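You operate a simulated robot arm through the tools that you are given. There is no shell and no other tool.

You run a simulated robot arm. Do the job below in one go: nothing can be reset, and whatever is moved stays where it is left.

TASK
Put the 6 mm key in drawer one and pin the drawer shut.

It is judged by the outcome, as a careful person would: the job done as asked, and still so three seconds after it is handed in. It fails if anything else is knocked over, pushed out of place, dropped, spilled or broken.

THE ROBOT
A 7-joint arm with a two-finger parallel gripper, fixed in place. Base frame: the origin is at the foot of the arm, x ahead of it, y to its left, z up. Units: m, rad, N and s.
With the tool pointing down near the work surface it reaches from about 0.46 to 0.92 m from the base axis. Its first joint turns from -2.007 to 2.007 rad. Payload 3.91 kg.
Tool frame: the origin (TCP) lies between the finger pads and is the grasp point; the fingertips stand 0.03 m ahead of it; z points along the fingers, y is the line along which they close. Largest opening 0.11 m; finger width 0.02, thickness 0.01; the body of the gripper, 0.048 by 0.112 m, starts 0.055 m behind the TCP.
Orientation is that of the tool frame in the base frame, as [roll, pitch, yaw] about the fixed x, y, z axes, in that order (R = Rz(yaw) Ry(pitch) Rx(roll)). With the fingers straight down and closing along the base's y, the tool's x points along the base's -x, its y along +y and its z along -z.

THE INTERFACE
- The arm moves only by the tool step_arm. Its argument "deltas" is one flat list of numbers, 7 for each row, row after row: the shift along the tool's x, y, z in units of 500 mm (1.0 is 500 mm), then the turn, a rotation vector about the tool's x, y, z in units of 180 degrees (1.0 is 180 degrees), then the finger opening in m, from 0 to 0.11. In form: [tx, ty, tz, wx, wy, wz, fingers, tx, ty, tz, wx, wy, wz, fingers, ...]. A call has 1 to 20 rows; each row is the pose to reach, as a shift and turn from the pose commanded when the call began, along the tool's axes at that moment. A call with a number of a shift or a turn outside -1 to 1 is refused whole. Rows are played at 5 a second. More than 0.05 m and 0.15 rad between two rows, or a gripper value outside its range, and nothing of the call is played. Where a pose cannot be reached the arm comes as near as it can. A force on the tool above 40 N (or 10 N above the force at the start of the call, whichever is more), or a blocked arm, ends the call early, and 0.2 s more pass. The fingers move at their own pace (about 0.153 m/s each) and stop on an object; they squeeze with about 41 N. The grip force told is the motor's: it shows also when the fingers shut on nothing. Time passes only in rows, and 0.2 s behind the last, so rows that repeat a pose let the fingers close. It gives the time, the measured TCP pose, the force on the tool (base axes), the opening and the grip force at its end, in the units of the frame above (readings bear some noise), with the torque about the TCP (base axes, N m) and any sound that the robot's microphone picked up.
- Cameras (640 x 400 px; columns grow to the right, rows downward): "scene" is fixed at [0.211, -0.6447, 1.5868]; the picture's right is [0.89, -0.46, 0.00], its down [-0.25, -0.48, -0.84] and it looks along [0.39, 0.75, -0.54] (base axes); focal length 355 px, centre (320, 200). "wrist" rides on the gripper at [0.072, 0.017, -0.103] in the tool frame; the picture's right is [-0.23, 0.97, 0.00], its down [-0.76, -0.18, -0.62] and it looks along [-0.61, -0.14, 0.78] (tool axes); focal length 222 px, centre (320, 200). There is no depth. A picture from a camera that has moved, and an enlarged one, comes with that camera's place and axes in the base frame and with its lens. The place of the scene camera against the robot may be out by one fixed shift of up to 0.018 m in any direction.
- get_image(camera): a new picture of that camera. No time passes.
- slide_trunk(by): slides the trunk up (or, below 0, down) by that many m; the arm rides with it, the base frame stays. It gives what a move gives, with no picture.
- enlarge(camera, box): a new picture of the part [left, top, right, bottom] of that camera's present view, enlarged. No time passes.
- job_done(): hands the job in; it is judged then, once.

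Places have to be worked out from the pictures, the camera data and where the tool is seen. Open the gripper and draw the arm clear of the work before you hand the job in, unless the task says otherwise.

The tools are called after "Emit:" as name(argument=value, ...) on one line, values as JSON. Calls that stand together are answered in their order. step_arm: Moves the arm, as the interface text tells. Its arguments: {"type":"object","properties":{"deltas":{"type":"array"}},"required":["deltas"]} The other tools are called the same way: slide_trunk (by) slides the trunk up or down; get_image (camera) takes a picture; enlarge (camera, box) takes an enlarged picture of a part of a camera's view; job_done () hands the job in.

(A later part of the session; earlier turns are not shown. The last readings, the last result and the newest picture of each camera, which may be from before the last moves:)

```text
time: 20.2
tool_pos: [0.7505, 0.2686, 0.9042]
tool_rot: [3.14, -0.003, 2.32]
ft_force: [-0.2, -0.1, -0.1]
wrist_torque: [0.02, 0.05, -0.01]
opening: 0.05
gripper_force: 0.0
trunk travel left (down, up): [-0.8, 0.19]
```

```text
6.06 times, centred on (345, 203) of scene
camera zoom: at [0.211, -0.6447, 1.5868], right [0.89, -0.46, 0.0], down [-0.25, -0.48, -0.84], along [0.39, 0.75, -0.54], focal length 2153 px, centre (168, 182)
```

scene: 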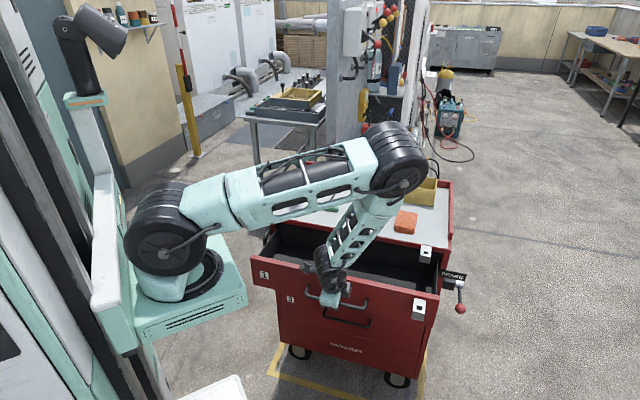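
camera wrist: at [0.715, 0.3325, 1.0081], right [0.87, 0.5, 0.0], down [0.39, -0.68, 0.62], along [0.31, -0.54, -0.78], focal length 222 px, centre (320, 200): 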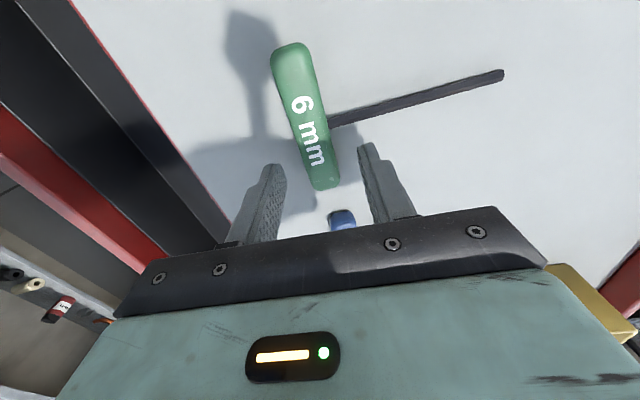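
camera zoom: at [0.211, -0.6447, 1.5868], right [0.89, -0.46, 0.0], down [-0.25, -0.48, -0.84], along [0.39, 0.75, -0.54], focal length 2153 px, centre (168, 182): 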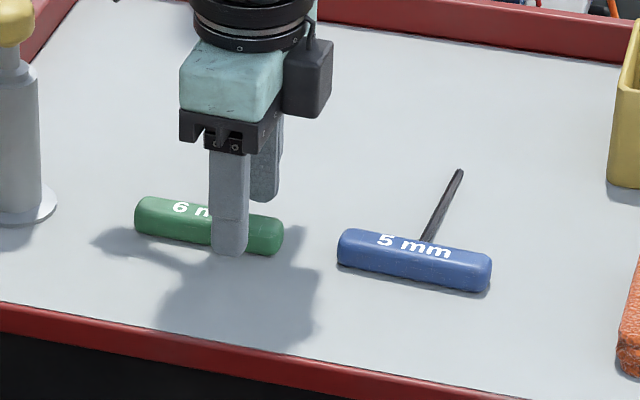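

The fingers straddle the handle's right half. I'll lower another 5 mm in small steps, watching for contact.

Emit:
step_arm(deltas=[0, 0, 0.005, 0, 0, 0, 0.05, 0, 0, 0.01, 0, 0, 0, 0.05])

Emit:
enlarge(camera="scene", box=[310, 180, 360, 220])

Emit:
enlarge(camera="wrist", box=[220, 120, 420, 240])

```text
time: 20.8
tool_pos: [0.751, 0.2689, 0.8997]
tool_rot: [-3.14, -0.003, 2.319]
ft_force: [0.2, -0.2, -0.2]
wrist_torque: [0.0, 0.0, 0.01]
opening: 0.0502
gripper_force: 0.0
trunk travel left (down, up): [-0.8, 0.19]
```

```text
10.00 times, centred on (335, 200) of scene
camera zoom: at [0.211, -0.6447, 1.5868], right [0.89, -0.46, 0.0], down [-0.25, -0.48, -0.84], along [0.39, 0.75, -0.54], focal length 3552 px, centre (170, 200)
```

zoom: 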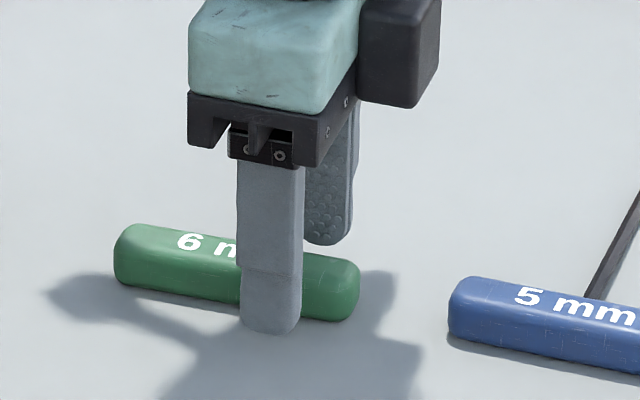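

```text
3.20 times, centred on (320, 180) of wrist
camera zoom: at [0.7152, 0.3326, 1.0032], right [0.87, 0.5, 0.0], down [0.39, -0.68, 0.62], along [0.31, -0.54, -0.78], focal length 711 px, centre (320, 264)
```

zoom: 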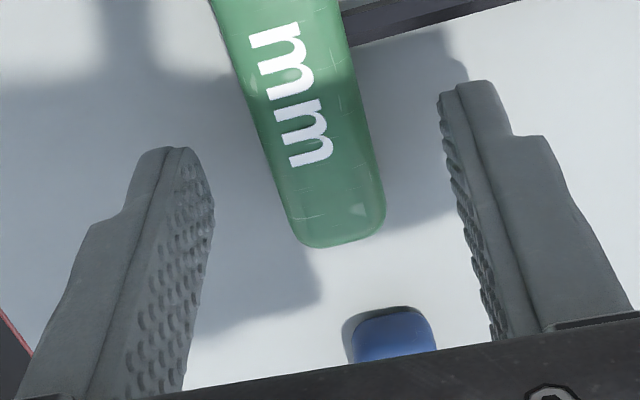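

Tips are just above the surface with good overlap on the handle. I'll close on it.

Emit:
step_arm(deltas=[0, 0, 0, 0, 0, 0, 0.0, 0, 0, 0, 0, 0, 0, 0.0, 0, 0, 0, 0, 0, 0, 0.0])

Emit:
enlarge(camera="scene", box=[300, 170, 390, 236])

```text
time: 21.6
tool_pos: [0.7512, 0.2682, 0.8991]
tool_rot: [-3.141, -0.003, 2.319]
ft_force: [0.4, -0.7, 0.2]
wrist_torque: [0.0, 0.02, 0.02]
opening: 0.0208
gripper_force: 40.8
trunk travel left (down, up): [-0.8, 0.19]
```

```text
6.06 times, centred on (345, 203) of scene
camera zoom: at [0.211, -0.6447, 1.5868], right [0.89, -0.46, 0.0], down [-0.25, -0.48, -0.84], along [0.39, 0.75, -0.54], focal length 2153 px, centre (168, 182)
```

zoom: 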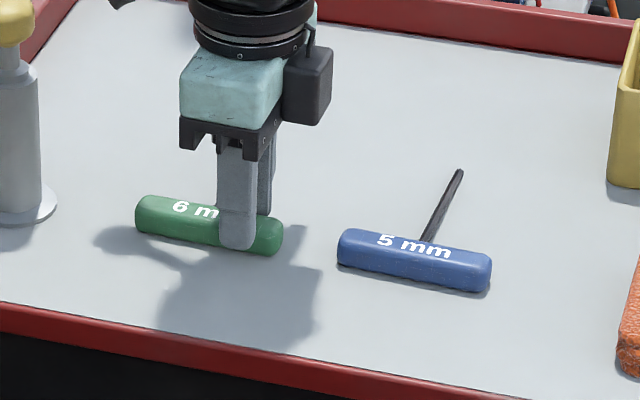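

The key is gripped (opening 20.8 mm). I'll lift it straight up, well above the pin's height.

Emit:
step_arm(deltas=[0, 0, -0.02, 0, 0, 0, 0.0, 0, 0, -0.08, 0, 0, 0, 0.0, 0, 0, -0.16, 0, 0, 0, 0.0, 0, 0, -0.24, 0, 0, 0, 0.0, 0, 0, -0.32, 0, 0, 0, 0.0, 0, 0, -0.36, 0, 0, 0, 0.0])

Emit:
get_image(camera="wrist")

Emit:
enlarge(camera="scene", box=[240, 100, 480, 300])

```text
time: 23.0
tool_pos: [0.7505, 0.2684, 1.0801]
tool_rot: [-3.141, -0.005, 2.32]
ft_force: [0.9, 0.3, -1.4]
wrist_torque: [-0.01, -0.01, 0.01]
opening: 0.021
gripper_force: 40.8
trunk travel left (down, up): [-0.8, 0.19]
```

```text
taken
camera wrist: at [0.7152, 0.3322, 1.1836], right [0.87, 0.5, 0.0], down [0.39, -0.68, 0.62], along [0.31, -0.54, -0.78], focal length 222 px, centre (320, 200)
```

wrist: 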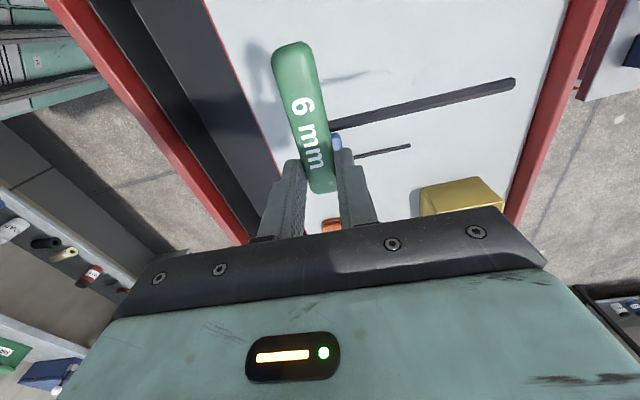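

```text
2.00 times, centred on (360, 200) of scene
camera zoom: at [0.211, -0.6447, 1.5868], right [0.89, -0.46, 0.0], down [-0.25, -0.48, -0.84], along [0.39, 0.75, -0.54], focal length 710 px, centre (240, 200)
```

zoom: 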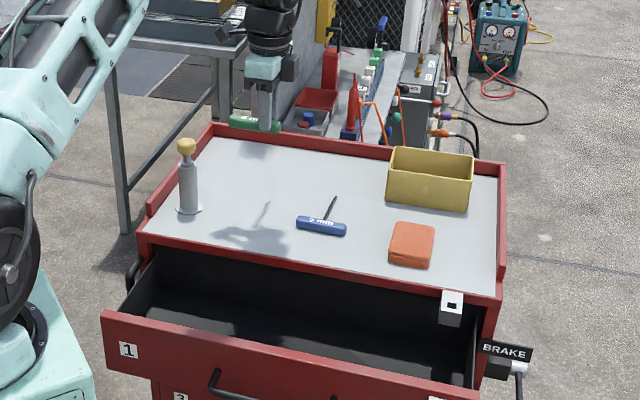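

The key is held level. I'll move over the open drawer while turning 90° so the shaft lies along the drawer's width.

Emit:
step_arm(deltas=[-0.0156, -0.0341, 0, 0, 0, -0.0455, 0.0, -0.0313, -0.0681, 0, 0, 0, -0.0909, 0.0, -0.0469, -0.1022, 0, 0, 0, -0.1364, 0.0, -0.0625, -0.1363, 0, 0, 0, -0.1818, 0.0, -0.0782, -0.1704, 0, 0, 0, -0.2273, 0.0, -0.0938, -0.2044, 0, 0, 0, -0.2727, 0.0, -0.1095, -0.2385, 0, 0, 0, -0.3182, 0.0, -0.1251, -0.2726, 0, 0, 0, -0.3636, 0.0, -0.1407, -0.3067, 0, 0, 0, -0.4091, 0.0, -0.1564, -0.3407, 0, 0, 0, -0.4545, 0.0, -0.172, -0.3748, 0, 0, 0, -0.5, 0.0])

Emit:
get_image(camera="wrist")

Emit:
enlarge(camera="scene", box=[240, 130, 480, 330])

```text
time: 25.4
tool_pos: [0.673, 0.0783, 1.0806]
tool_rot: [3.138, 0.002, -2.389]
ft_force: [0.1, 0.1, -0.2]
wrist_torque: [-0.03, -0.03, 0.02]
opening: 0.0209
gripper_force: 41.1
trunk travel left (down, up): [-0.8, 0.19]
```

```text
taken
camera wrist: at [0.61, 0.0408, 1.1833], right [-0.5, 0.87, 0.0], down [0.68, 0.39, 0.62], along [0.54, 0.31, -0.78], focal length 222 px, centre (320, 200)
```

wrist: 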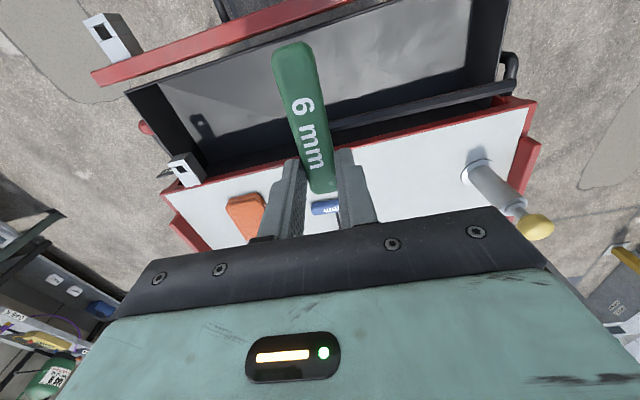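

```text
2.00 times, centred on (360, 230) of scene
camera zoom: at [0.211, -0.6447, 1.5868], right [0.89, -0.46, 0.0], down [-0.25, -0.48, -0.84], along [0.39, 0.75, -0.54], focal length 710 px, centre (240, 140)
```

zoom: 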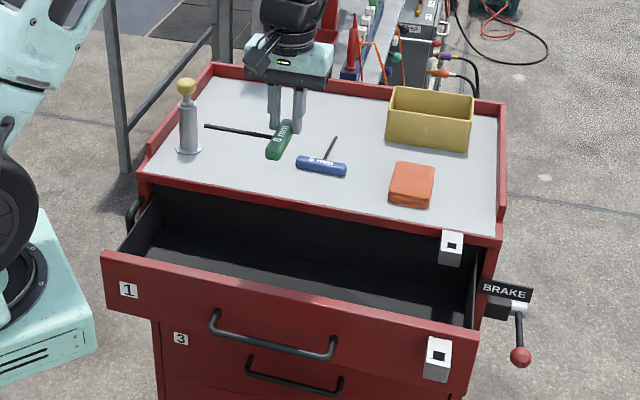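

Everything lines up: TCP is mid-way between the drawer's inner front wall (s≈0.45) and the cart front (s≈0.61), with the handle clear of the wall. I'll descend into the drawer to z≈0.83 and check.

Emit:
step_arm(deltas=[0, 0, 0.08, 0, 0, 0, 0.0, 0, 0, 0.16, 0, 0, 0, 0.0, 0, 0, 0.24, 0, 0, 0, 0.0, 0, 0, 0.32, 0, 0, 0, 0.0, 0, 0, 0.4, 0, 0, 0, 0.0, 0, 0, 0.46, 0, 0, 0, 0.0, 0, 0, 0.5, 0, 0, 0, 0.0])

Emit:
get_image(camera="wrist")

Emit:
enlarge(camera="scene", box=[270, 190, 450, 320])

```text
time: 27.0
tool_pos: [0.6731, 0.0785, 0.83]
tool_rot: [3.141, 0.004, -2.392]
ft_force: [1.5, -1.1, 14.9]
wrist_torque: [-0.7, 0.6, 0.09]
opening: 0.0212
gripper_force: 41.1
trunk travel left (down, up): [-0.8, 0.19]
```

```text
taken
camera wrist: at [0.6096, 0.0415, 0.934], right [-0.5, 0.87, 0.0], down [0.68, 0.39, 0.63], along [0.54, 0.31, -0.78], focal length 222 px, centre (320, 200)
```

wrist: 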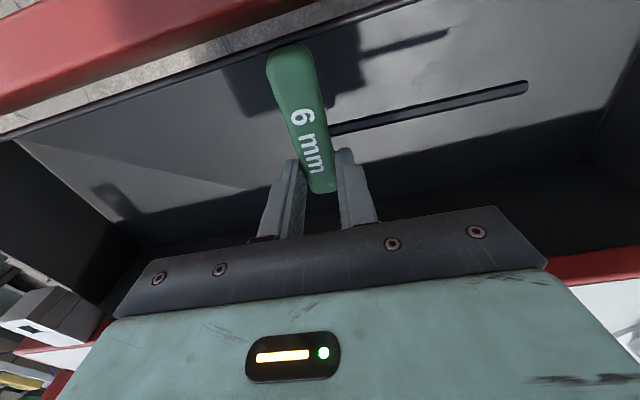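

```text
3.08 times, centred on (360, 255) of scene
camera zoom: at [0.211, -0.6447, 1.5868], right [0.89, -0.46, 0.0], down [-0.25, -0.48, -0.84], along [0.39, 0.75, -0.54], focal length 1093 px, centre (197, 31)
```

zoom: 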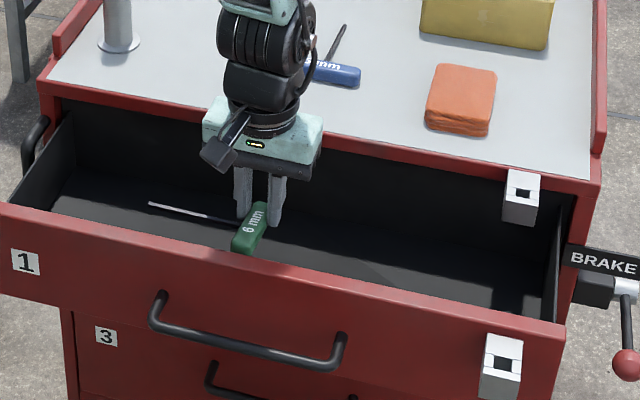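

There's about 15 N upward contact, with torque pointing to the handle's outer end ~62 mm out from the TCP. I need to see what it's touching before doing anything else.

Emit:
enlarge(camera="wrist", box=[200, 0, 460, 160])

Emit:
enlarge(camera="scene", box=[310, 225, 370, 275])

```text
2.46 times, centred on (330, 80) of wrist
camera zoom: at [0.6096, 0.0415, 0.934], right [-0.5, 0.87, 0.0], down [0.68, 0.39, 0.63], along [0.54, 0.31, -0.78], focal length 547 px, centre (295, 495)
```

zoom: 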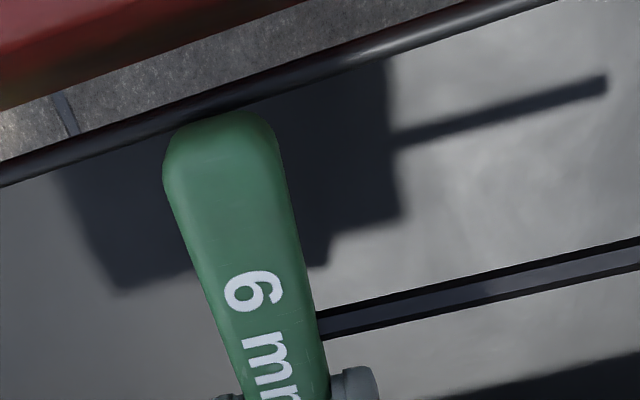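

```text
8.00 times, centred on (340, 250) of scene
camera zoom: at [0.211, -0.6447, 1.5868], right [0.89, -0.46, 0.0], down [-0.25, -0.48, -0.84], along [0.39, 0.75, -0.54], focal length 2842 px, centre (160, -200)
```

zoom: 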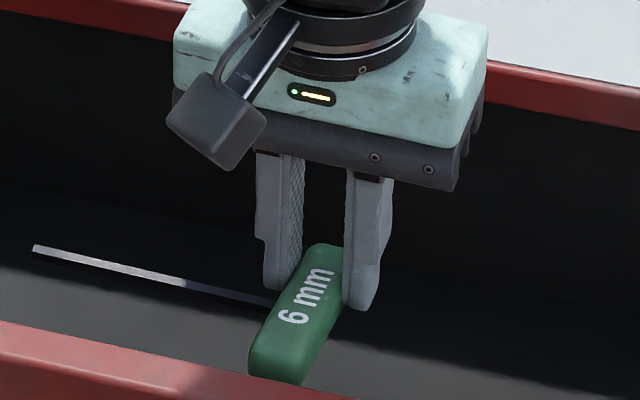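

The black rim is the tray's inner front wall and the handle's end is just resting on it. I'll lift 30 mm, shift 20 mm inward (still clear of the cart front), and come down again to z≈0.80.

Emit:
step_arm(deltas=[0, 0, -0.03, 0, 0, 0, 0.0, 0, 0, -0.06, 0, 0, 0, 0.0, -0.02, 0, -0.06, 0, 0, 0, 0.0, -0.04, 0, -0.06, 0, 0, 0, 0.0, -0.042, 0, -0.03, 0, 0, 0, 0.0, -0.042, 0, 0, 0, 0, 0, 0.0, -0.042, 0, 0.02, 0, 0, 0, 0.0])

Emit:
get_image(camera="wrist")

Emit:
enlarge(camera="scene", box=[310, 225, 370, 275])

```text
time: 28.6
tool_pos: [0.6882, 0.0936, 0.8212]
tool_rot: [3.139, 0.001, -2.394]
ft_force: [-0.5, -0.1, -0.6]
wrist_torque: [-0.02, -0.05, -0.01]
opening: 0.0207
gripper_force: 41.2
trunk travel left (down, up): [-0.8, 0.19]
```

```text
taken
camera wrist: at [0.6248, 0.0556, 0.9232], right [-0.5, 0.87, 0.0], down [0.68, 0.39, 0.62], along [0.54, 0.31, -0.78], focal length 222 px, centre (320, 200)
```

wrist: 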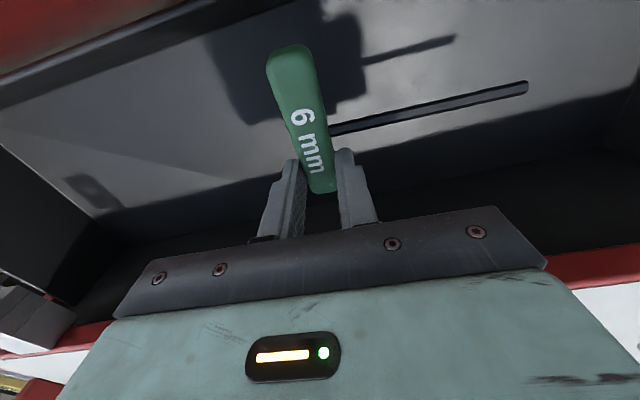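

```text
8.00 times, centred on (340, 250) of scene
camera zoom: at [0.211, -0.6447, 1.5868], right [0.89, -0.46, 0.0], down [-0.25, -0.48, -0.84], along [0.39, 0.75, -0.54], focal length 2842 px, centre (160, -200)
```

zoom: 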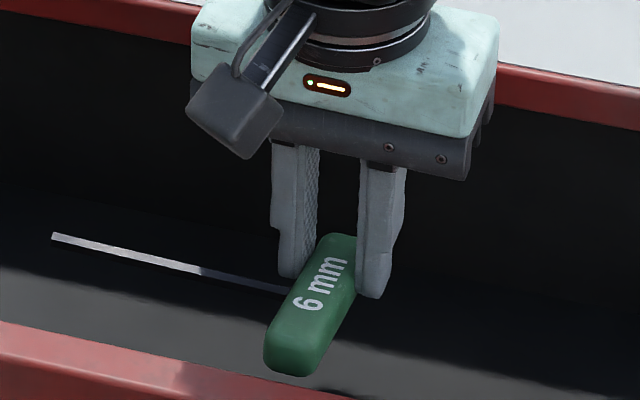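

Now clear with no contact at z=0.821. I'll lower in 4 mm steps, watching the force.

Emit:
step_arm(deltas=[0, 0, 0.008, 0, 0, 0, 0.0, 0, 0, 0.016, 0, 0, 0, 0.0, 0, 0, 0.024, 0, 0, 0, 0.0, 0, 0, 0.032, 0, 0, 0, 0.0, 0, 0, 0.04, 0, 0, 0, 0.0])

Emit:
enlarge(camera="wrist", box=[200, 0, 560, 220])

Emit:
enlarge(camera="scene", box=[310, 225, 370, 275])

```text
time: 29.8
tool_pos: [0.6889, 0.0939, 0.7987]
tool_rot: [3.137, 0.001, -2.393]
ft_force: [0.2, -0.6, 0.7]
wrist_torque: [-0.01, 0.0, 0.0]
opening: 0.0206
gripper_force: 41.2
trunk travel left (down, up): [-0.8, 0.19]
```

```text
1.78 times, centred on (380, 110) of wrist
camera zoom: at [0.6247, 0.0557, 0.9028], right [-0.5, 0.87, 0.0], down [0.68, 0.39, 0.62], along [0.54, 0.31, -0.78], focal length 395 px, centre (213, 360)
```

zoom: 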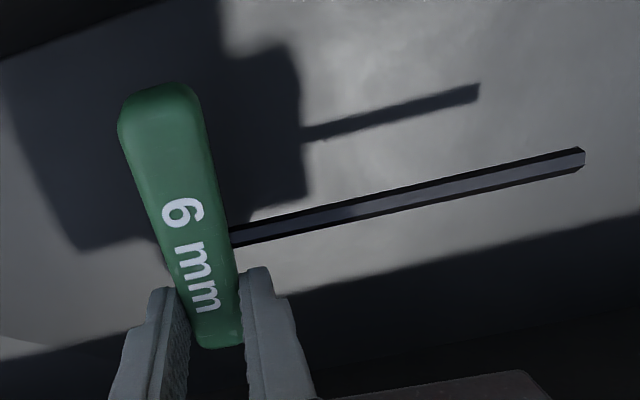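

```text
8.00 times, centred on (340, 250) of scene
camera zoom: at [0.211, -0.6447, 1.5868], right [0.89, -0.46, 0.0], down [-0.25, -0.48, -0.84], along [0.39, 0.75, -0.54], focal length 2842 px, centre (160, -200)
```

zoom: 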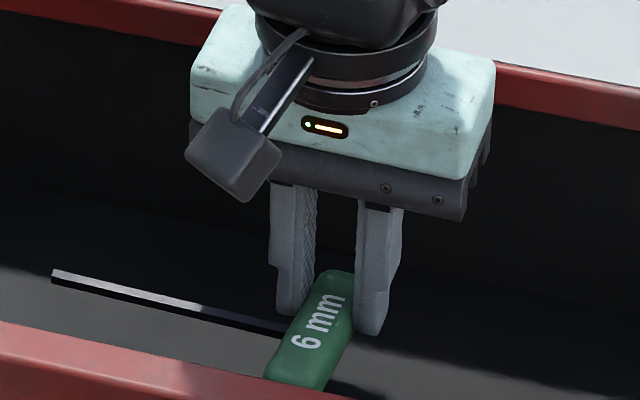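

Still no contact; re-measuring the drawer face suggests the tray floor is nearer z≈0.735. I'll shift 6 mm outward for clearance on both sides and keep lowering in small steps.

Emit:
step_arm(deltas=[0.012, 0, 0, 0, 0, 0, 0.0, 0.012, 0, 0.008, 0, 0, 0, 0.0, 0.012, 0, 0.016, 0, 0, 0, 0.0, 0.012, 0, 0.024, 0, 0, 0, 0.0, 0.012, 0, 0.032, 0, 0, 0, 0.0, 0.012, 0, 0.038, 0, 0, 0, 0.0, 0.012, 0, 0.044, 0, 0, 0, 0.0])

Emit:
enlarge(camera="wrist", box=[200, 0, 560, 220])

Emit:
enlarge(camera="scene", box=[300, 200, 380, 275])

```text
time: 31.4
tool_pos: [0.685, 0.0883, 0.7769]
tool_rot: [3.138, 0.001, -2.393]
ft_force: [0.1, -0.1, 0.2]
wrist_torque: [0.02, -0.06, 0.01]
opening: 0.0208
gripper_force: 41.1
trunk travel left (down, up): [-0.8, 0.19]
```

```text
1.78 times, centred on (380, 110) of wrist
camera zoom: at [0.6203, 0.0515, 0.8805], right [-0.5, 0.87, 0.0], down [0.68, 0.39, 0.62], along [0.54, 0.31, -0.78], focal length 395 px, centre (213, 360)
```

zoom: 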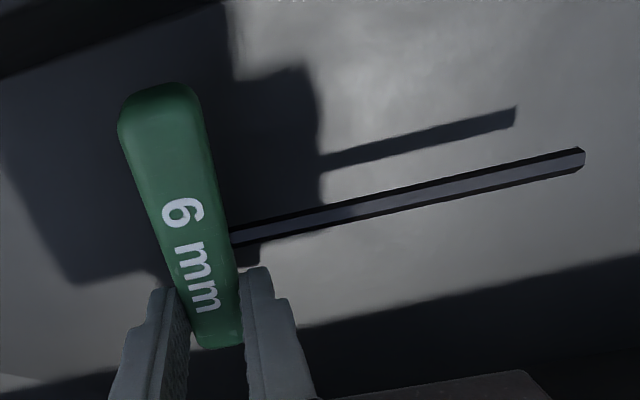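

```text
5.33 times, centred on (340, 238) of scene
camera zoom: at [0.211, -0.6447, 1.5868], right [0.89, -0.46, 0.0], down [-0.25, -0.48, -0.84], along [0.39, 0.75, -0.54], focal length 1895 px, centre (213, 0)
```

zoom: 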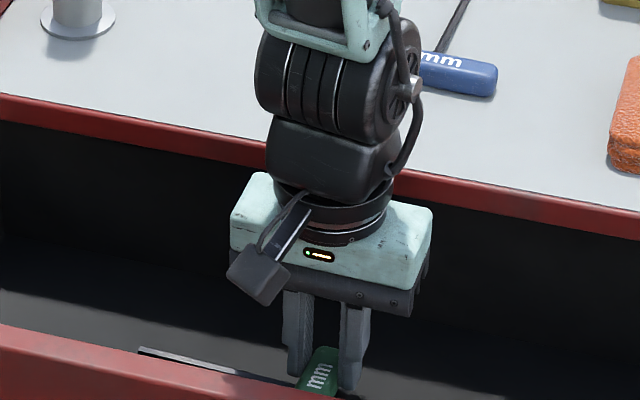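

Still contact-free; from the shrinking shadow gap I estimate ~20 mm left. I'll continue down in small steps.

Emit:
step_arm(deltas=[0, 0, 0.008, 0, 0, 0, 0.0, 0, 0, 0.016, 0, 0, 0, 0.0, 0, 0, 0.022, 0, 0, 0, 0.0, 0, 0, 0.027, 0, 0, 0, 0.0])

Emit:
enlarge(camera="wrist", box=[200, 0, 560, 220])

Emit:
enlarge(camera="scene", box=[300, 200, 380, 275])

```text
time: 32.4
tool_pos: [0.6835, 0.0897, 0.7645]
tool_rot: [3.139, 0.003, -2.392]
ft_force: [-1.6, -0.8, 11.6]
wrist_torque: [0.15, -0.12, 0.02]
opening: 0.0205
gripper_force: 40.8
trunk travel left (down, up): [-0.8, 0.19]
```

```text
1.78 times, centred on (380, 110) of wrist
camera zoom: at [0.6206, 0.0519, 0.8682], right [-0.5, 0.87, 0.0], down [0.68, 0.39, 0.63], along [0.54, 0.31, -0.78], focal length 395 px, centre (213, 360)
```

zoom: 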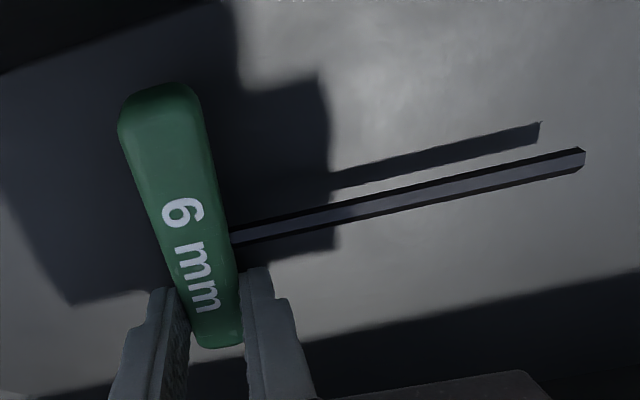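

```text
5.33 times, centred on (340, 238) of scene
camera zoom: at [0.211, -0.6447, 1.5868], right [0.89, -0.46, 0.0], down [-0.25, -0.48, -0.84], along [0.39, 0.75, -0.54], focal length 1895 px, centre (213, 0)
```

zoom: 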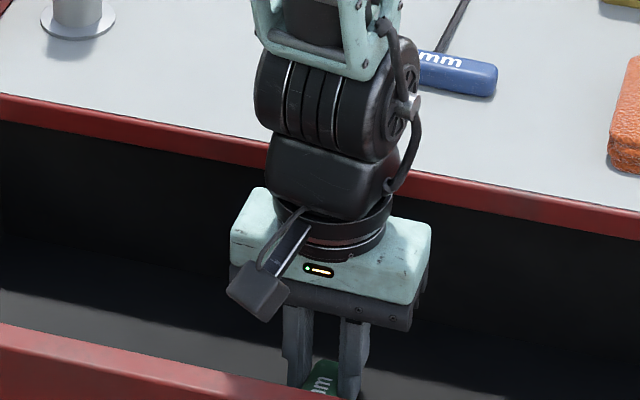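

The inner end of the handle now rests on the tray floor (11.6 N, contact right under the grip). I'll open the fingers to release the key and then rise straight up.

Emit:
step_arm(deltas=[0, 0, -0.002, 0, 0, 0, 0.03, 0, 0, -0.002, 0, 0, 0, 0.045, 0, 0, -0.002, 0, 0, 0, 0.045, 0, 0, -0.04, 0, 0, 0, 0.045, 0, 0, -0.1, 0, 0, 0, 0.045, 0, 0, -0.18, 0, 0, 0, 0.045, 0, 0, -0.26, 0, 0, 0, 0.045, 0, 0, -0.34, 0, 0, 0, 0.045, 0, 0, -0.42, 0, 0, 0, 0.045])

Emit:
get_image(camera="wrist")

Emit:
enlarge(camera="scene", box=[240, 130, 480, 330])

```text
time: 34.4
tool_pos: [0.6829, 0.0887, 0.9751]
tool_rot: [3.139, 0.002, -2.392]
ft_force: [0.6, 0.2, -0.9]
wrist_torque: [0.0, 0.0, -0.04]
opening: 0.0452
gripper_force: 0.0
trunk travel left (down, up): [-0.8, 0.19]
```

```text
taken
camera wrist: at [0.6204, 0.0521, 1.078], right [-0.5, 0.87, 0.0], down [0.68, 0.39, 0.62], along [0.54, 0.31, -0.78], focal length 222 px, centre (320, 200)
```

wrist: 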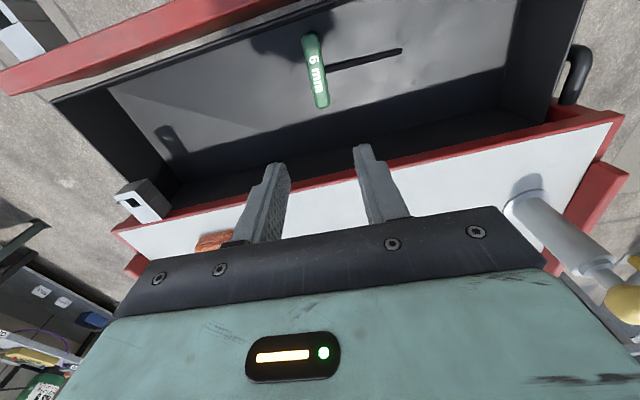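

```text
2.00 times, centred on (360, 230) of scene
camera zoom: at [0.211, -0.6447, 1.5868], right [0.89, -0.46, 0.0], down [-0.25, -0.48, -0.84], along [0.39, 0.75, -0.54], focal length 710 px, centre (240, 140)
```

zoom: 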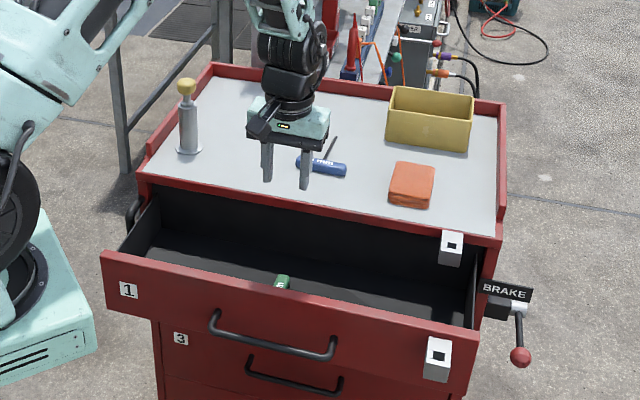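

The 6 mm key lies flat in drawer one. Next I'll swing back to in front of the handle to push the drawer shut: first turn back to the handle-gripping yaw at a safe height.

Emit:
step_arm(deltas=[0.0373, -0.0072, -0.0045, 0, 0, 0.0444, 0.045, 0.0745, -0.0145, -0.0091, 0, 0, 0.0887, 0.045, 0.1118, -0.0217, -0.0136, 0, 0, 0.1331, 0.045, 0.149, -0.0289, -0.0182, 0, 0, 0.1775, 0.045, 0.1863, -0.0361, -0.0227, 0, 0, 0.2218, 0.045, 0.2235, -0.0434, -0.0273, 0, 0, 0.2662, 0.045, 0.2608, -0.0506, -0.0318, 0, 0, 0.3105, 0.045, 0.298, -0.0578, -0.0364, 0, 0, 0.3549, 0.045, 0.3353, -0.065, -0.0409, 0, 0, 0.3993, 0.045, 0.3725, -0.0723, -0.0455, 0, 0, 0.4436, 0.045, 0.4098, -0.0795, -0.05, 0, 0, 0.488, 0.045])

Emit:
get_image(camera="wrist")

```text
time: 36.8
tool_pos: [0.5605, -0.0804, 0.9974]
tool_rot: [3.141, -0.004, 2.355]
ft_force: [0.5, 0.5, -0.4]
wrist_torque: [-0.02, 0.0, -0.04]
opening: 0.045
gripper_force: 0.0
trunk travel left (down, up): [-0.8, 0.19]
```

```text
taken
camera wrist: at [0.5231, -0.0176, 1.1015], right [0.85, 0.53, 0.0], down [0.41, -0.67, 0.62], along [0.33, -0.53, -0.78], focal length 222 px, centre (320, 200)
```

wrist: 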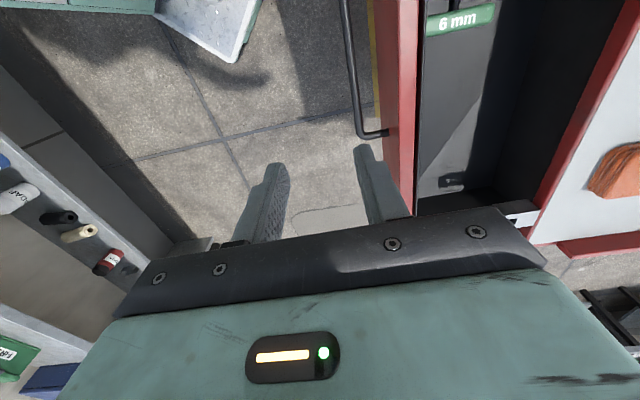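

I'll tilt 20° and come down to the pre-grasp pose above the handle bar.

Emit:
step_arm(deltas=[0.0024, 0.0019, 0.0509, -0.0271, 0, 0, 0.036, 0.0047, 0.0037, 0.1017, -0.0542, 0, 0, 0.036, 0.0071, 0.0056, 0.1526, -0.0812, 0, 0, 0.036, 0.0094, 0.0074, 0.2034, -0.1083, 0, 0, 0.036])

Emit:
enlarge(camera="wrist", box=[240, 0, 440, 240])

```text
time: 37.8
tool_pos: [0.5602, -0.074, 0.8976]
tool_rot: [2.798, -0.004, 2.359]
ft_force: [-0.1, 0.0, -0.3]
wrist_torque: [0.0, 0.02, -0.02]
opening: 0.0359
gripper_force: 0.0
trunk travel left (down, up): [-0.8, 0.19]
```

```text
1.67 times, centred on (340, 120) of wrist
camera zoom: at [0.4971, -0.0357, 1.0009], right [0.81, 0.49, 0.33], down [0.27, -0.81, 0.53], along [0.52, -0.33, -0.79], focal length 370 px, centre (287, 333)
```

zoom: 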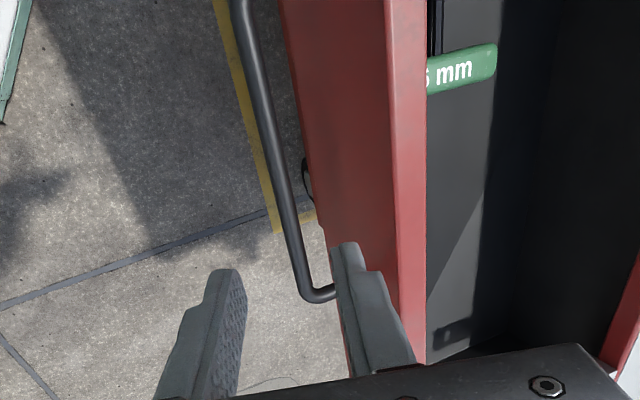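

The bar lines up with the tool axis. I'll descend 100 mm to the former grip pose and close.

Emit:
step_arm(deltas=[0, 0, 0.06, 0, 0, 0, 0.036, 0, 0, 0.12, 0, 0, 0, 0.036, 0, 0, 0.17, 0, 0, 0, 0.036, 0, 0, 0.2, 0, 0, 0, 0.036, 0, 0, 0.2, 0, 0, 0, 0.0, 0, 0, 0.2, 0, 0, 0, 0.0, 0, 0, 0.2, 0, 0, 0, 0.0])

Emit:
enlarge(camera="wrist", box=[240, 0, 440, 240])

```text
time: 39.4
tool_pos: [0.5836, -0.0496, 0.8019]
tool_rot: [2.802, -0.004, 2.358]
ft_force: [-2.6, 1.1, -12.3]
wrist_torque: [-0.22, -0.04, -0.04]
opening: 0.0117
gripper_force: 45.0
trunk travel left (down, up): [-0.8, 0.19]
```

```text
1.67 times, centred on (340, 120) of wrist
camera zoom: at [0.5205, -0.0119, 0.9053], right [0.81, 0.49, 0.32], down [0.28, -0.81, 0.53], along [0.52, -0.34, -0.79], focal length 370 px, centre (287, 333)
```

zoom: 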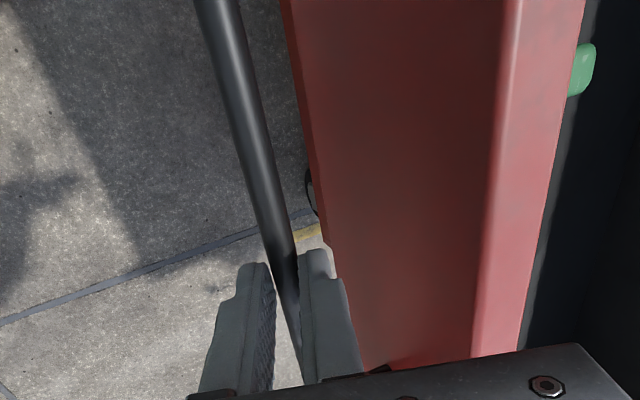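

The bar is gripped. I'll push the drawer back in 188 mm along its slide, slowing at the end.

Emit:
step_arm(deltas=[-0.0001, 0.0177, 0.0064, 0, 0, 0, 0.0, -0.0002, 0.0355, 0.0127, 0, 0, 0, 0.0, -0.0004, 0.071, 0.0254, 0, 0, 0, 0.0, -0.0006, 0.1064, 0.0381, 0, 0, 0, 0.0, -0.0008, 0.1419, 0.0508, 0, 0, 0, 0.0, -0.001, 0.1774, 0.0635, 0, 0, 0, 0.0, -0.0012, 0.2129, 0.0762, 0, 0, 0, 0.0, -0.0014, 0.2484, 0.0889, 0, 0, 0, 0.0, -0.0016, 0.2838, 0.1016, 0, 0, 0, 0.0, -0.0018, 0.3193, 0.1143, 0, 0, 0, 0.0, -0.0019, 0.3371, 0.1207, 0, 0, 0, 0.0, -0.002, 0.3477, 0.1245, 0, 0, 0, 0.0, -0.002, 0.3548, 0.127, 0, 0, 0, 0.0])

Emit:
enlarge(camera="scene", box=[260, 150, 480, 290])

Emit:
enlarge(camera="scene", box=[405, 238, 445, 280])

```text
time: 42.2
tool_pos: [0.7162, 0.0834, 0.8028]
tool_rot: [2.803, -0.005, 2.357]
ft_force: [-8.2, 7.5, -5.9]
wrist_torque: [0.25, 0.34, 0.1]
opening: 0.0115
gripper_force: 45.2
trunk travel left (down, up): [-0.8, 0.19]
```

```text
2.86 times, centred on (370, 220) of scene
camera zoom: at [0.211, -0.6447, 1.5868], right [0.89, -0.46, 0.0], down [-0.25, -0.48, -0.84], along [0.39, 0.75, -0.54], focal length 1015 px, centre (177, 143)
```

zoom: 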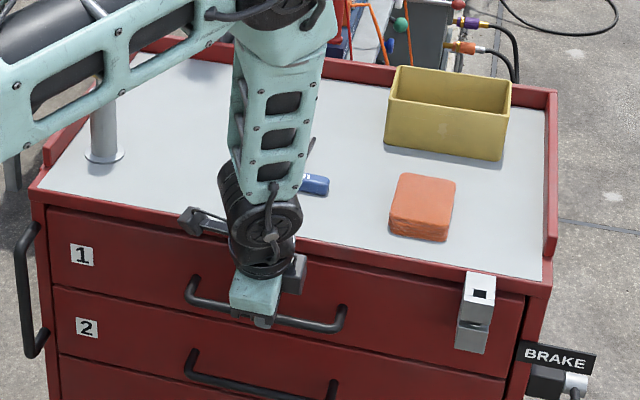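

```text
9.52 times, centred on (425, 259) of scene
camera zoom: at [0.211, -0.6447, 1.5868], right [0.89, -0.46, 0.0], down [-0.25, -0.48, -0.84], along [0.39, 0.75, -0.54], focal length 3383 px, centre (-680, -362)
```

zoom: 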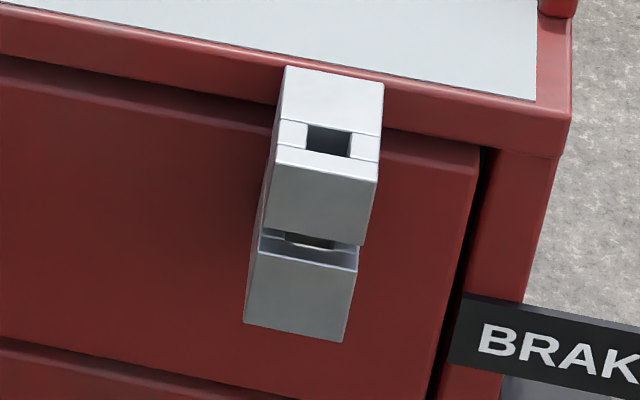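

The drawer looks identical to its original shut position. I'll press in 1.5 mm more to confirm it's at its stop.

Emit:
step_arm(deltas=[0, 0.0014, 0.0005, 0, 0, 0, 0.0, 0, 0.0028, 0.001, 0, 0, 0, 0.0, 0, 0.0028, 0.001, 0, 0, 0, 0.0])

Emit:
enlarge(camera="scene", box=[405, 238, 445, 280])

```text
time: 43.0
tool_pos: [0.7175, 0.0838, 0.8016]
tool_rot: [2.803, -0.006, 2.359]
ft_force: [-20.1, 2.0, 2.2]
wrist_torque: [-0.31, 0.3, -0.1]
opening: 0.0115
gripper_force: 45.1
trunk travel left (down, up): [-0.8, 0.19]
```

```text
9.52 times, centred on (425, 259) of scene
camera zoom: at [0.211, -0.6447, 1.5868], right [0.89, -0.46, 0.0], down [-0.25, -0.48, -0.84], along [0.39, 0.75, -0.54], focal length 3383 px, centre (-680, -362)
```

zoom: 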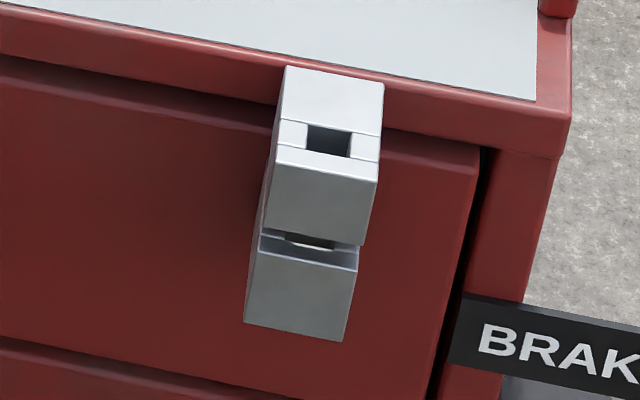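

The drawer is fully shut (13 N against its stop). I'll release the handle and retreat up along the tool axis.

Emit:
step_arm(deltas=[0, 0, 0, 0, 0, 0, 0.034, 0, 0, 0, 0, 0, 0, 0.034, 0, 0, -0.03, 0, 0, 0, 0.034, 0, 0, -0.09, 0, 0, 0, 0.034, 0, 0, -0.17, 0, 0, 0, 0.034, 0, 0, -0.25, 0, 0, 0, 0.034, 0, 0, -0.32, 0, 0, 0, 0.034])

Emit:
get_image(camera="scene")

Emit:
enlarge(camera="scene", box=[405, 238, 445, 280])

Emit:
get_image(camera="wrist")

```text
time: 44.6
tool_pos: [0.681, 0.046, 0.9529]
tool_rot: [2.802, -0.004, 2.357]
ft_force: [-0.1, 0.8, -0.3]
wrist_torque: [-0.01, 0.03, -0.01]
opening: 0.034
gripper_force: 0.1
trunk travel left (down, up): [-0.8, 0.19]
```

```text
taken
```

scene: 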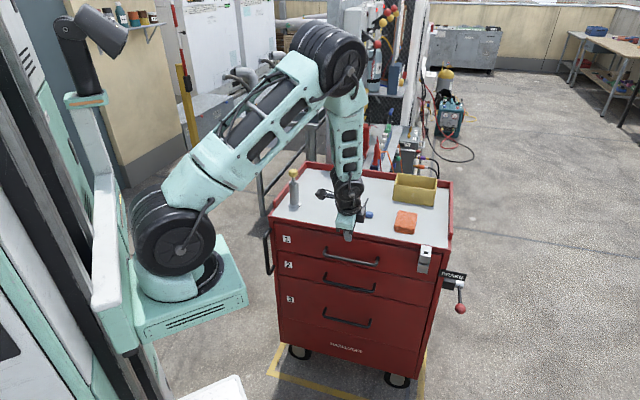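

```text
9.52 times, centred on (425, 259) of scene
camera zoom: at [0.211, -0.6447, 1.5868], right [0.89, -0.46, 0.0], down [-0.25, -0.48, -0.84], along [0.39, 0.75, -0.54], focal length 3383 px, centre (-680, -362)
```

zoom: 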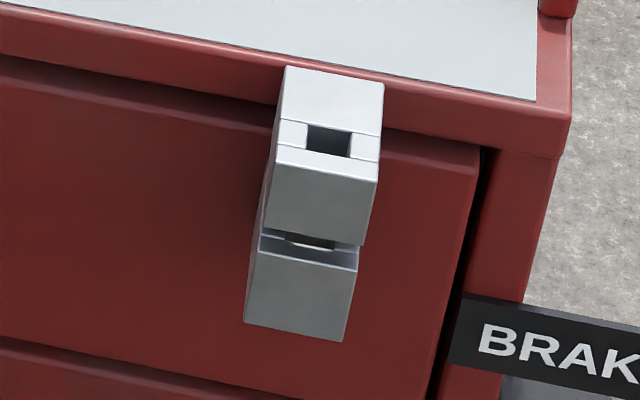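

```text
taken
camera wrist: at [0.6178, 0.0835, 1.0565], right [0.81, 0.49, 0.32], down [0.28, -0.81, 0.53], along [0.52, -0.34, -0.79], focal length 222 px, centre (320, 200)
```

wrist: 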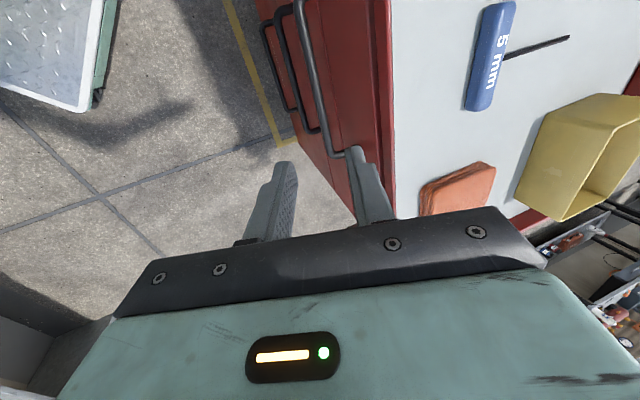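

The drawer is shut, with the clasp blocks aligned as at the start. Now I'll straighten the tool and go above the pin's yellow knob (about (0.645, 0.370), knob centre z≈1.0).

Emit:
step_arm(deltas=[0.0565, 0.0551, -0.0199, 0.012, 0, 0, 0.06, 0.113, 0.1103, -0.0398, 0.024, 0, 0, 0.06, 0.1695, 0.1654, -0.0597, 0.036, 0, 0, 0.06, 0.226, 0.2205, -0.0796, 0.048, 0, 0, 0.06, 0.2824, 0.2757, -0.0994, 0.06, 0, 0, 0.06, 0.3389, 0.3308, -0.1193, 0.0721, 0, 0, 0.06, 0.3954, 0.3859, -0.1392, 0.0841, 0, 0, 0.06, 0.4519, 0.4411, -0.1591, 0.0961, 0, 0, 0.06, 0.5084, 0.4962, -0.179, 0.1081, 0, 0, 0.06])

Emit:
get_image(camera="wrist")

Emit:
enlarge(camera="scene", box=[260, 110, 350, 220])

```text
time: 46.6
tool_pos: [0.6456, 0.3686, 1.1221]
tool_rot: [3.14, -0.003, 2.357]
ft_force: [0.5, -0.7, -0.7]
wrist_torque: [0.02, 0.01, 0.0]
opening: 0.0598
gripper_force: 0.0
trunk travel left (down, up): [-0.8, 0.19]
```

```text
taken
camera wrist: at [0.6081, 0.4311, 1.2247], right [0.85, 0.53, 0.0], down [0.41, -0.67, 0.62], along [0.33, -0.53, -0.78], focal length 222 px, centre (320, 200)
```

wrist: 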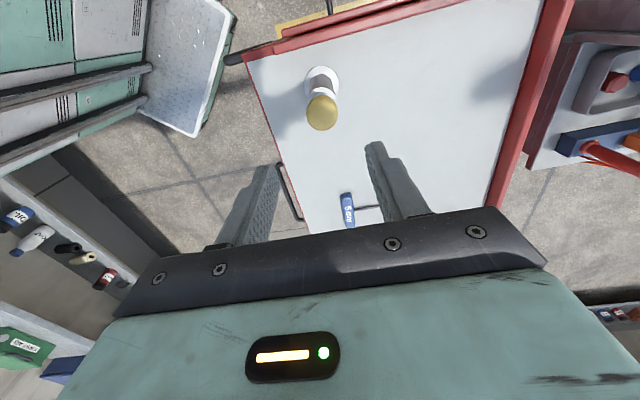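

```text
3.64 times, centred on (305, 165) of scene
camera zoom: at [0.211, -0.6447, 1.5868], right [0.89, -0.46, 0.0], down [-0.25, -0.48, -0.84], along [0.39, 0.75, -0.54], focal length 1292 px, centre (374, 327)
```

zoom: 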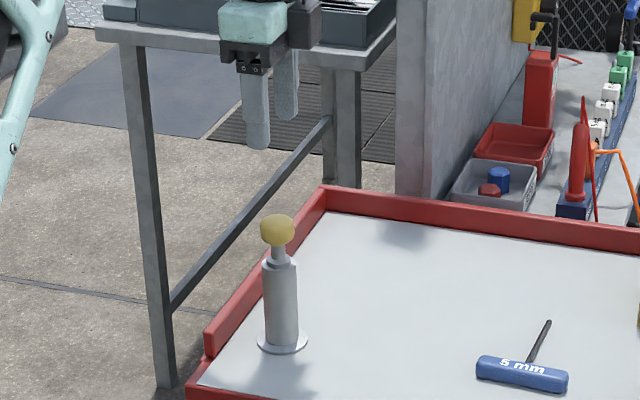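

The knob is nearly on the tool axis. I'll enlarge to refine the offset before descending.

Emit:
enlarge(camera="wrist", box=[280, 50, 370, 150])

Emit:
enlarge(camera="scene", box=[280, 160, 310, 215])

```text
4.00 times, centred on (325, 100) of wrist
camera zoom: at [0.6081, 0.4311, 1.2247], right [0.85, 0.53, 0.0], down [0.41, -0.67, 0.62], along [0.33, -0.53, -0.78], focal length 888 px, centre (300, 600)
```

zoom: 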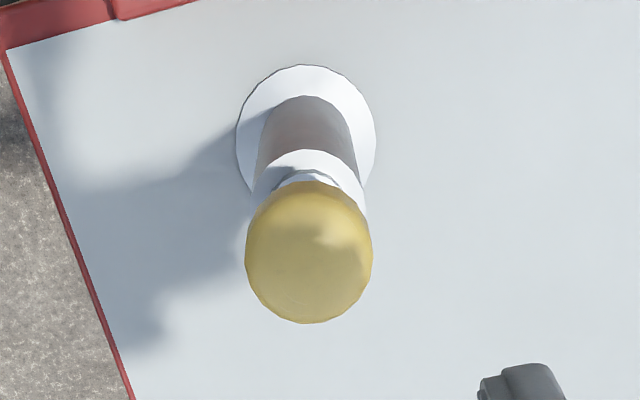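

```text
7.27 times, centred on (295, 188) of scene
camera zoom: at [0.211, -0.6447, 1.5868], right [0.89, -0.46, 0.0], down [-0.25, -0.48, -0.84], along [0.39, 0.75, -0.54], focal length 2584 px, centre (502, 291)
```

zoom: 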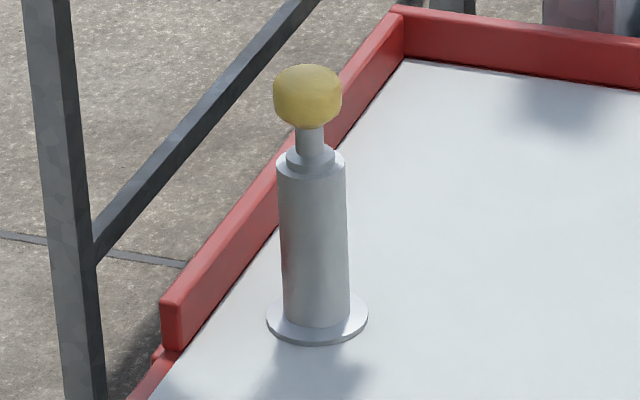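

Knob centre is offset by about 3 mm in tool x and y. I'll correct and descend around the knob to z≈0.999 (tips stay above the holder).

Emit:
step_arm(deltas=[0.006, 0.006, 0.05, 0, 0, 0, 0.06, 0.006, 0.006, 0.12, 0, 0, 0, 0.06, 0.006, 0.006, 0.19, 0, 0, 0, 0.06, 0.006, 0.006, 0.23, 0, 0, 0, 0.06, 0.006, 0.006, 0.246, 0, 0, 0, 0.06])

Emit:
enlarge(camera="wrist", box=[220, 80, 420, 240])

Emit:
enlarge(camera="scene", box=[270, 150, 320, 215])

```text
time: 47.8
tool_pos: [0.6441, 0.372, 0.9982]
tool_rot: [3.14, -0.003, 2.357]
ft_force: [0.3, 0.2, -1.0]
wrist_torque: [0.01, 0.02, 0.0]
opening: 0.0601
gripper_force: 0.1
trunk travel left (down, up): [-0.8, 0.19]
```

```text
2.50 times, centred on (320, 160) of wrist
camera zoom: at [0.6066, 0.4357, 1.1016], right [0.85, 0.53, 0.0], down [0.41, -0.67, 0.62], along [0.33, -0.53, -0.78], focal length 555 px, centre (320, 300)
```

zoom: 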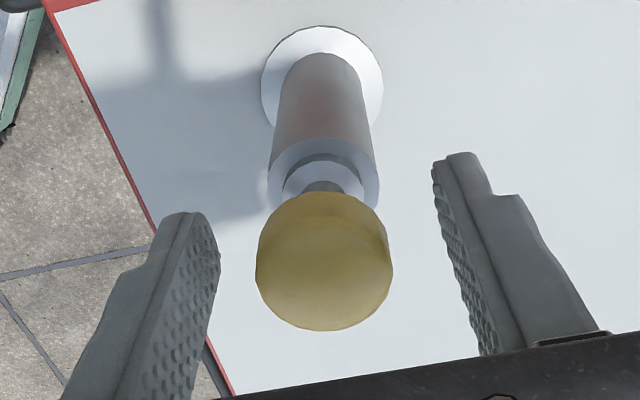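

```text
6.15 times, centred on (295, 182) of scene
camera zoom: at [0.211, -0.6447, 1.5868], right [0.89, -0.46, 0.0], down [-0.25, -0.48, -0.84], along [0.39, 0.75, -0.54], focal length 2186 px, centre (474, 308)
```

zoom: 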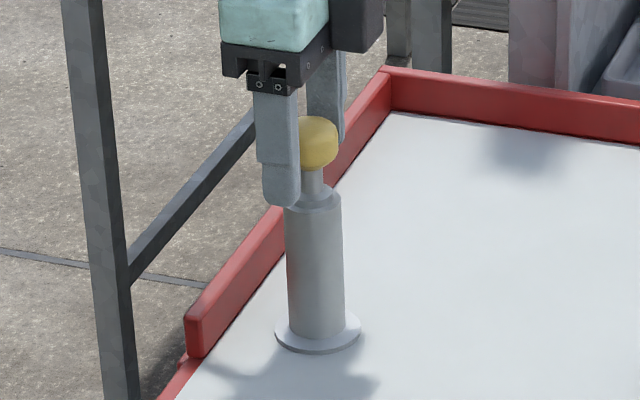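

Comparing the fingers and knob in the scene view, the knob is about 6 mm toward tool −x and slightly lower than assumed (z≈0.988). I'll correct before closing.

Emit:
step_arm(deltas=[-0.006, 0.001, 0.006, 0, 0, 0, 0.06, -0.012, 0.002, 0.012, 0, 0, 0, 0.06])

Emit:
enlarge(camera="wrist", box=[220, 80, 420, 240])

Emit:
enlarge(camera="scene", box=[270, 150, 320, 215])

```text
time: 48.4
tool_pos: [0.6495, 0.3696, 0.9922]
tool_rot: [3.141, -0.004, 2.359]
ft_force: [0.0, 0.7, 0.4]
wrist_torque: [0.0, 0.0, 0.02]
opening: 0.0603
gripper_force: 0.0
trunk travel left (down, up): [-0.8, 0.19]
```

```text
2.50 times, centred on (320, 160) of wrist
camera zoom: at [0.612, 0.4324, 1.0956], right [0.85, 0.53, 0.0], down [0.41, -0.67, 0.62], along [0.33, -0.53, -0.78], focal length 555 px, centre (320, 300)
```

zoom: 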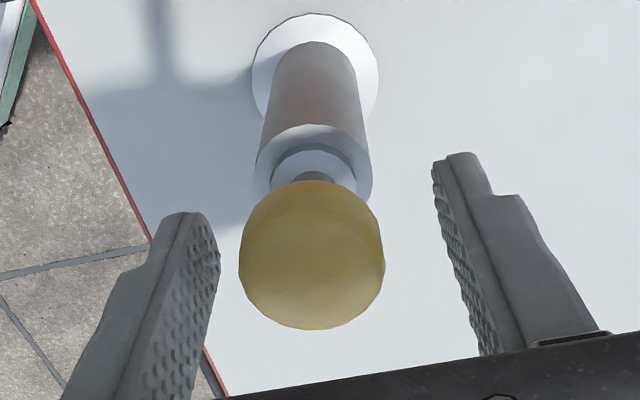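

```text
6.15 times, centred on (295, 182) of scene
camera zoom: at [0.211, -0.6447, 1.5868], right [0.89, -0.46, 0.0], down [-0.25, -0.48, -0.84], along [0.39, 0.75, -0.54], focal length 2186 px, centre (474, 308)
```

zoom: 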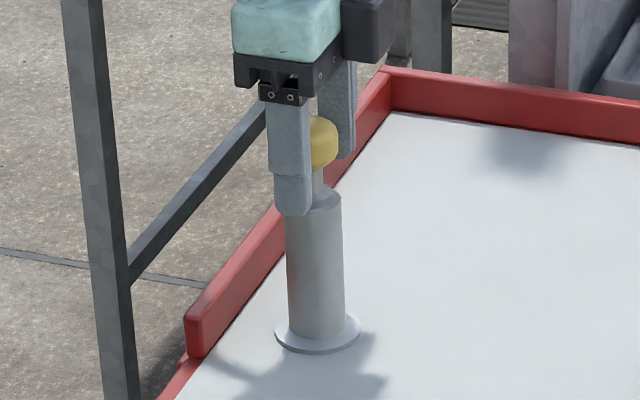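

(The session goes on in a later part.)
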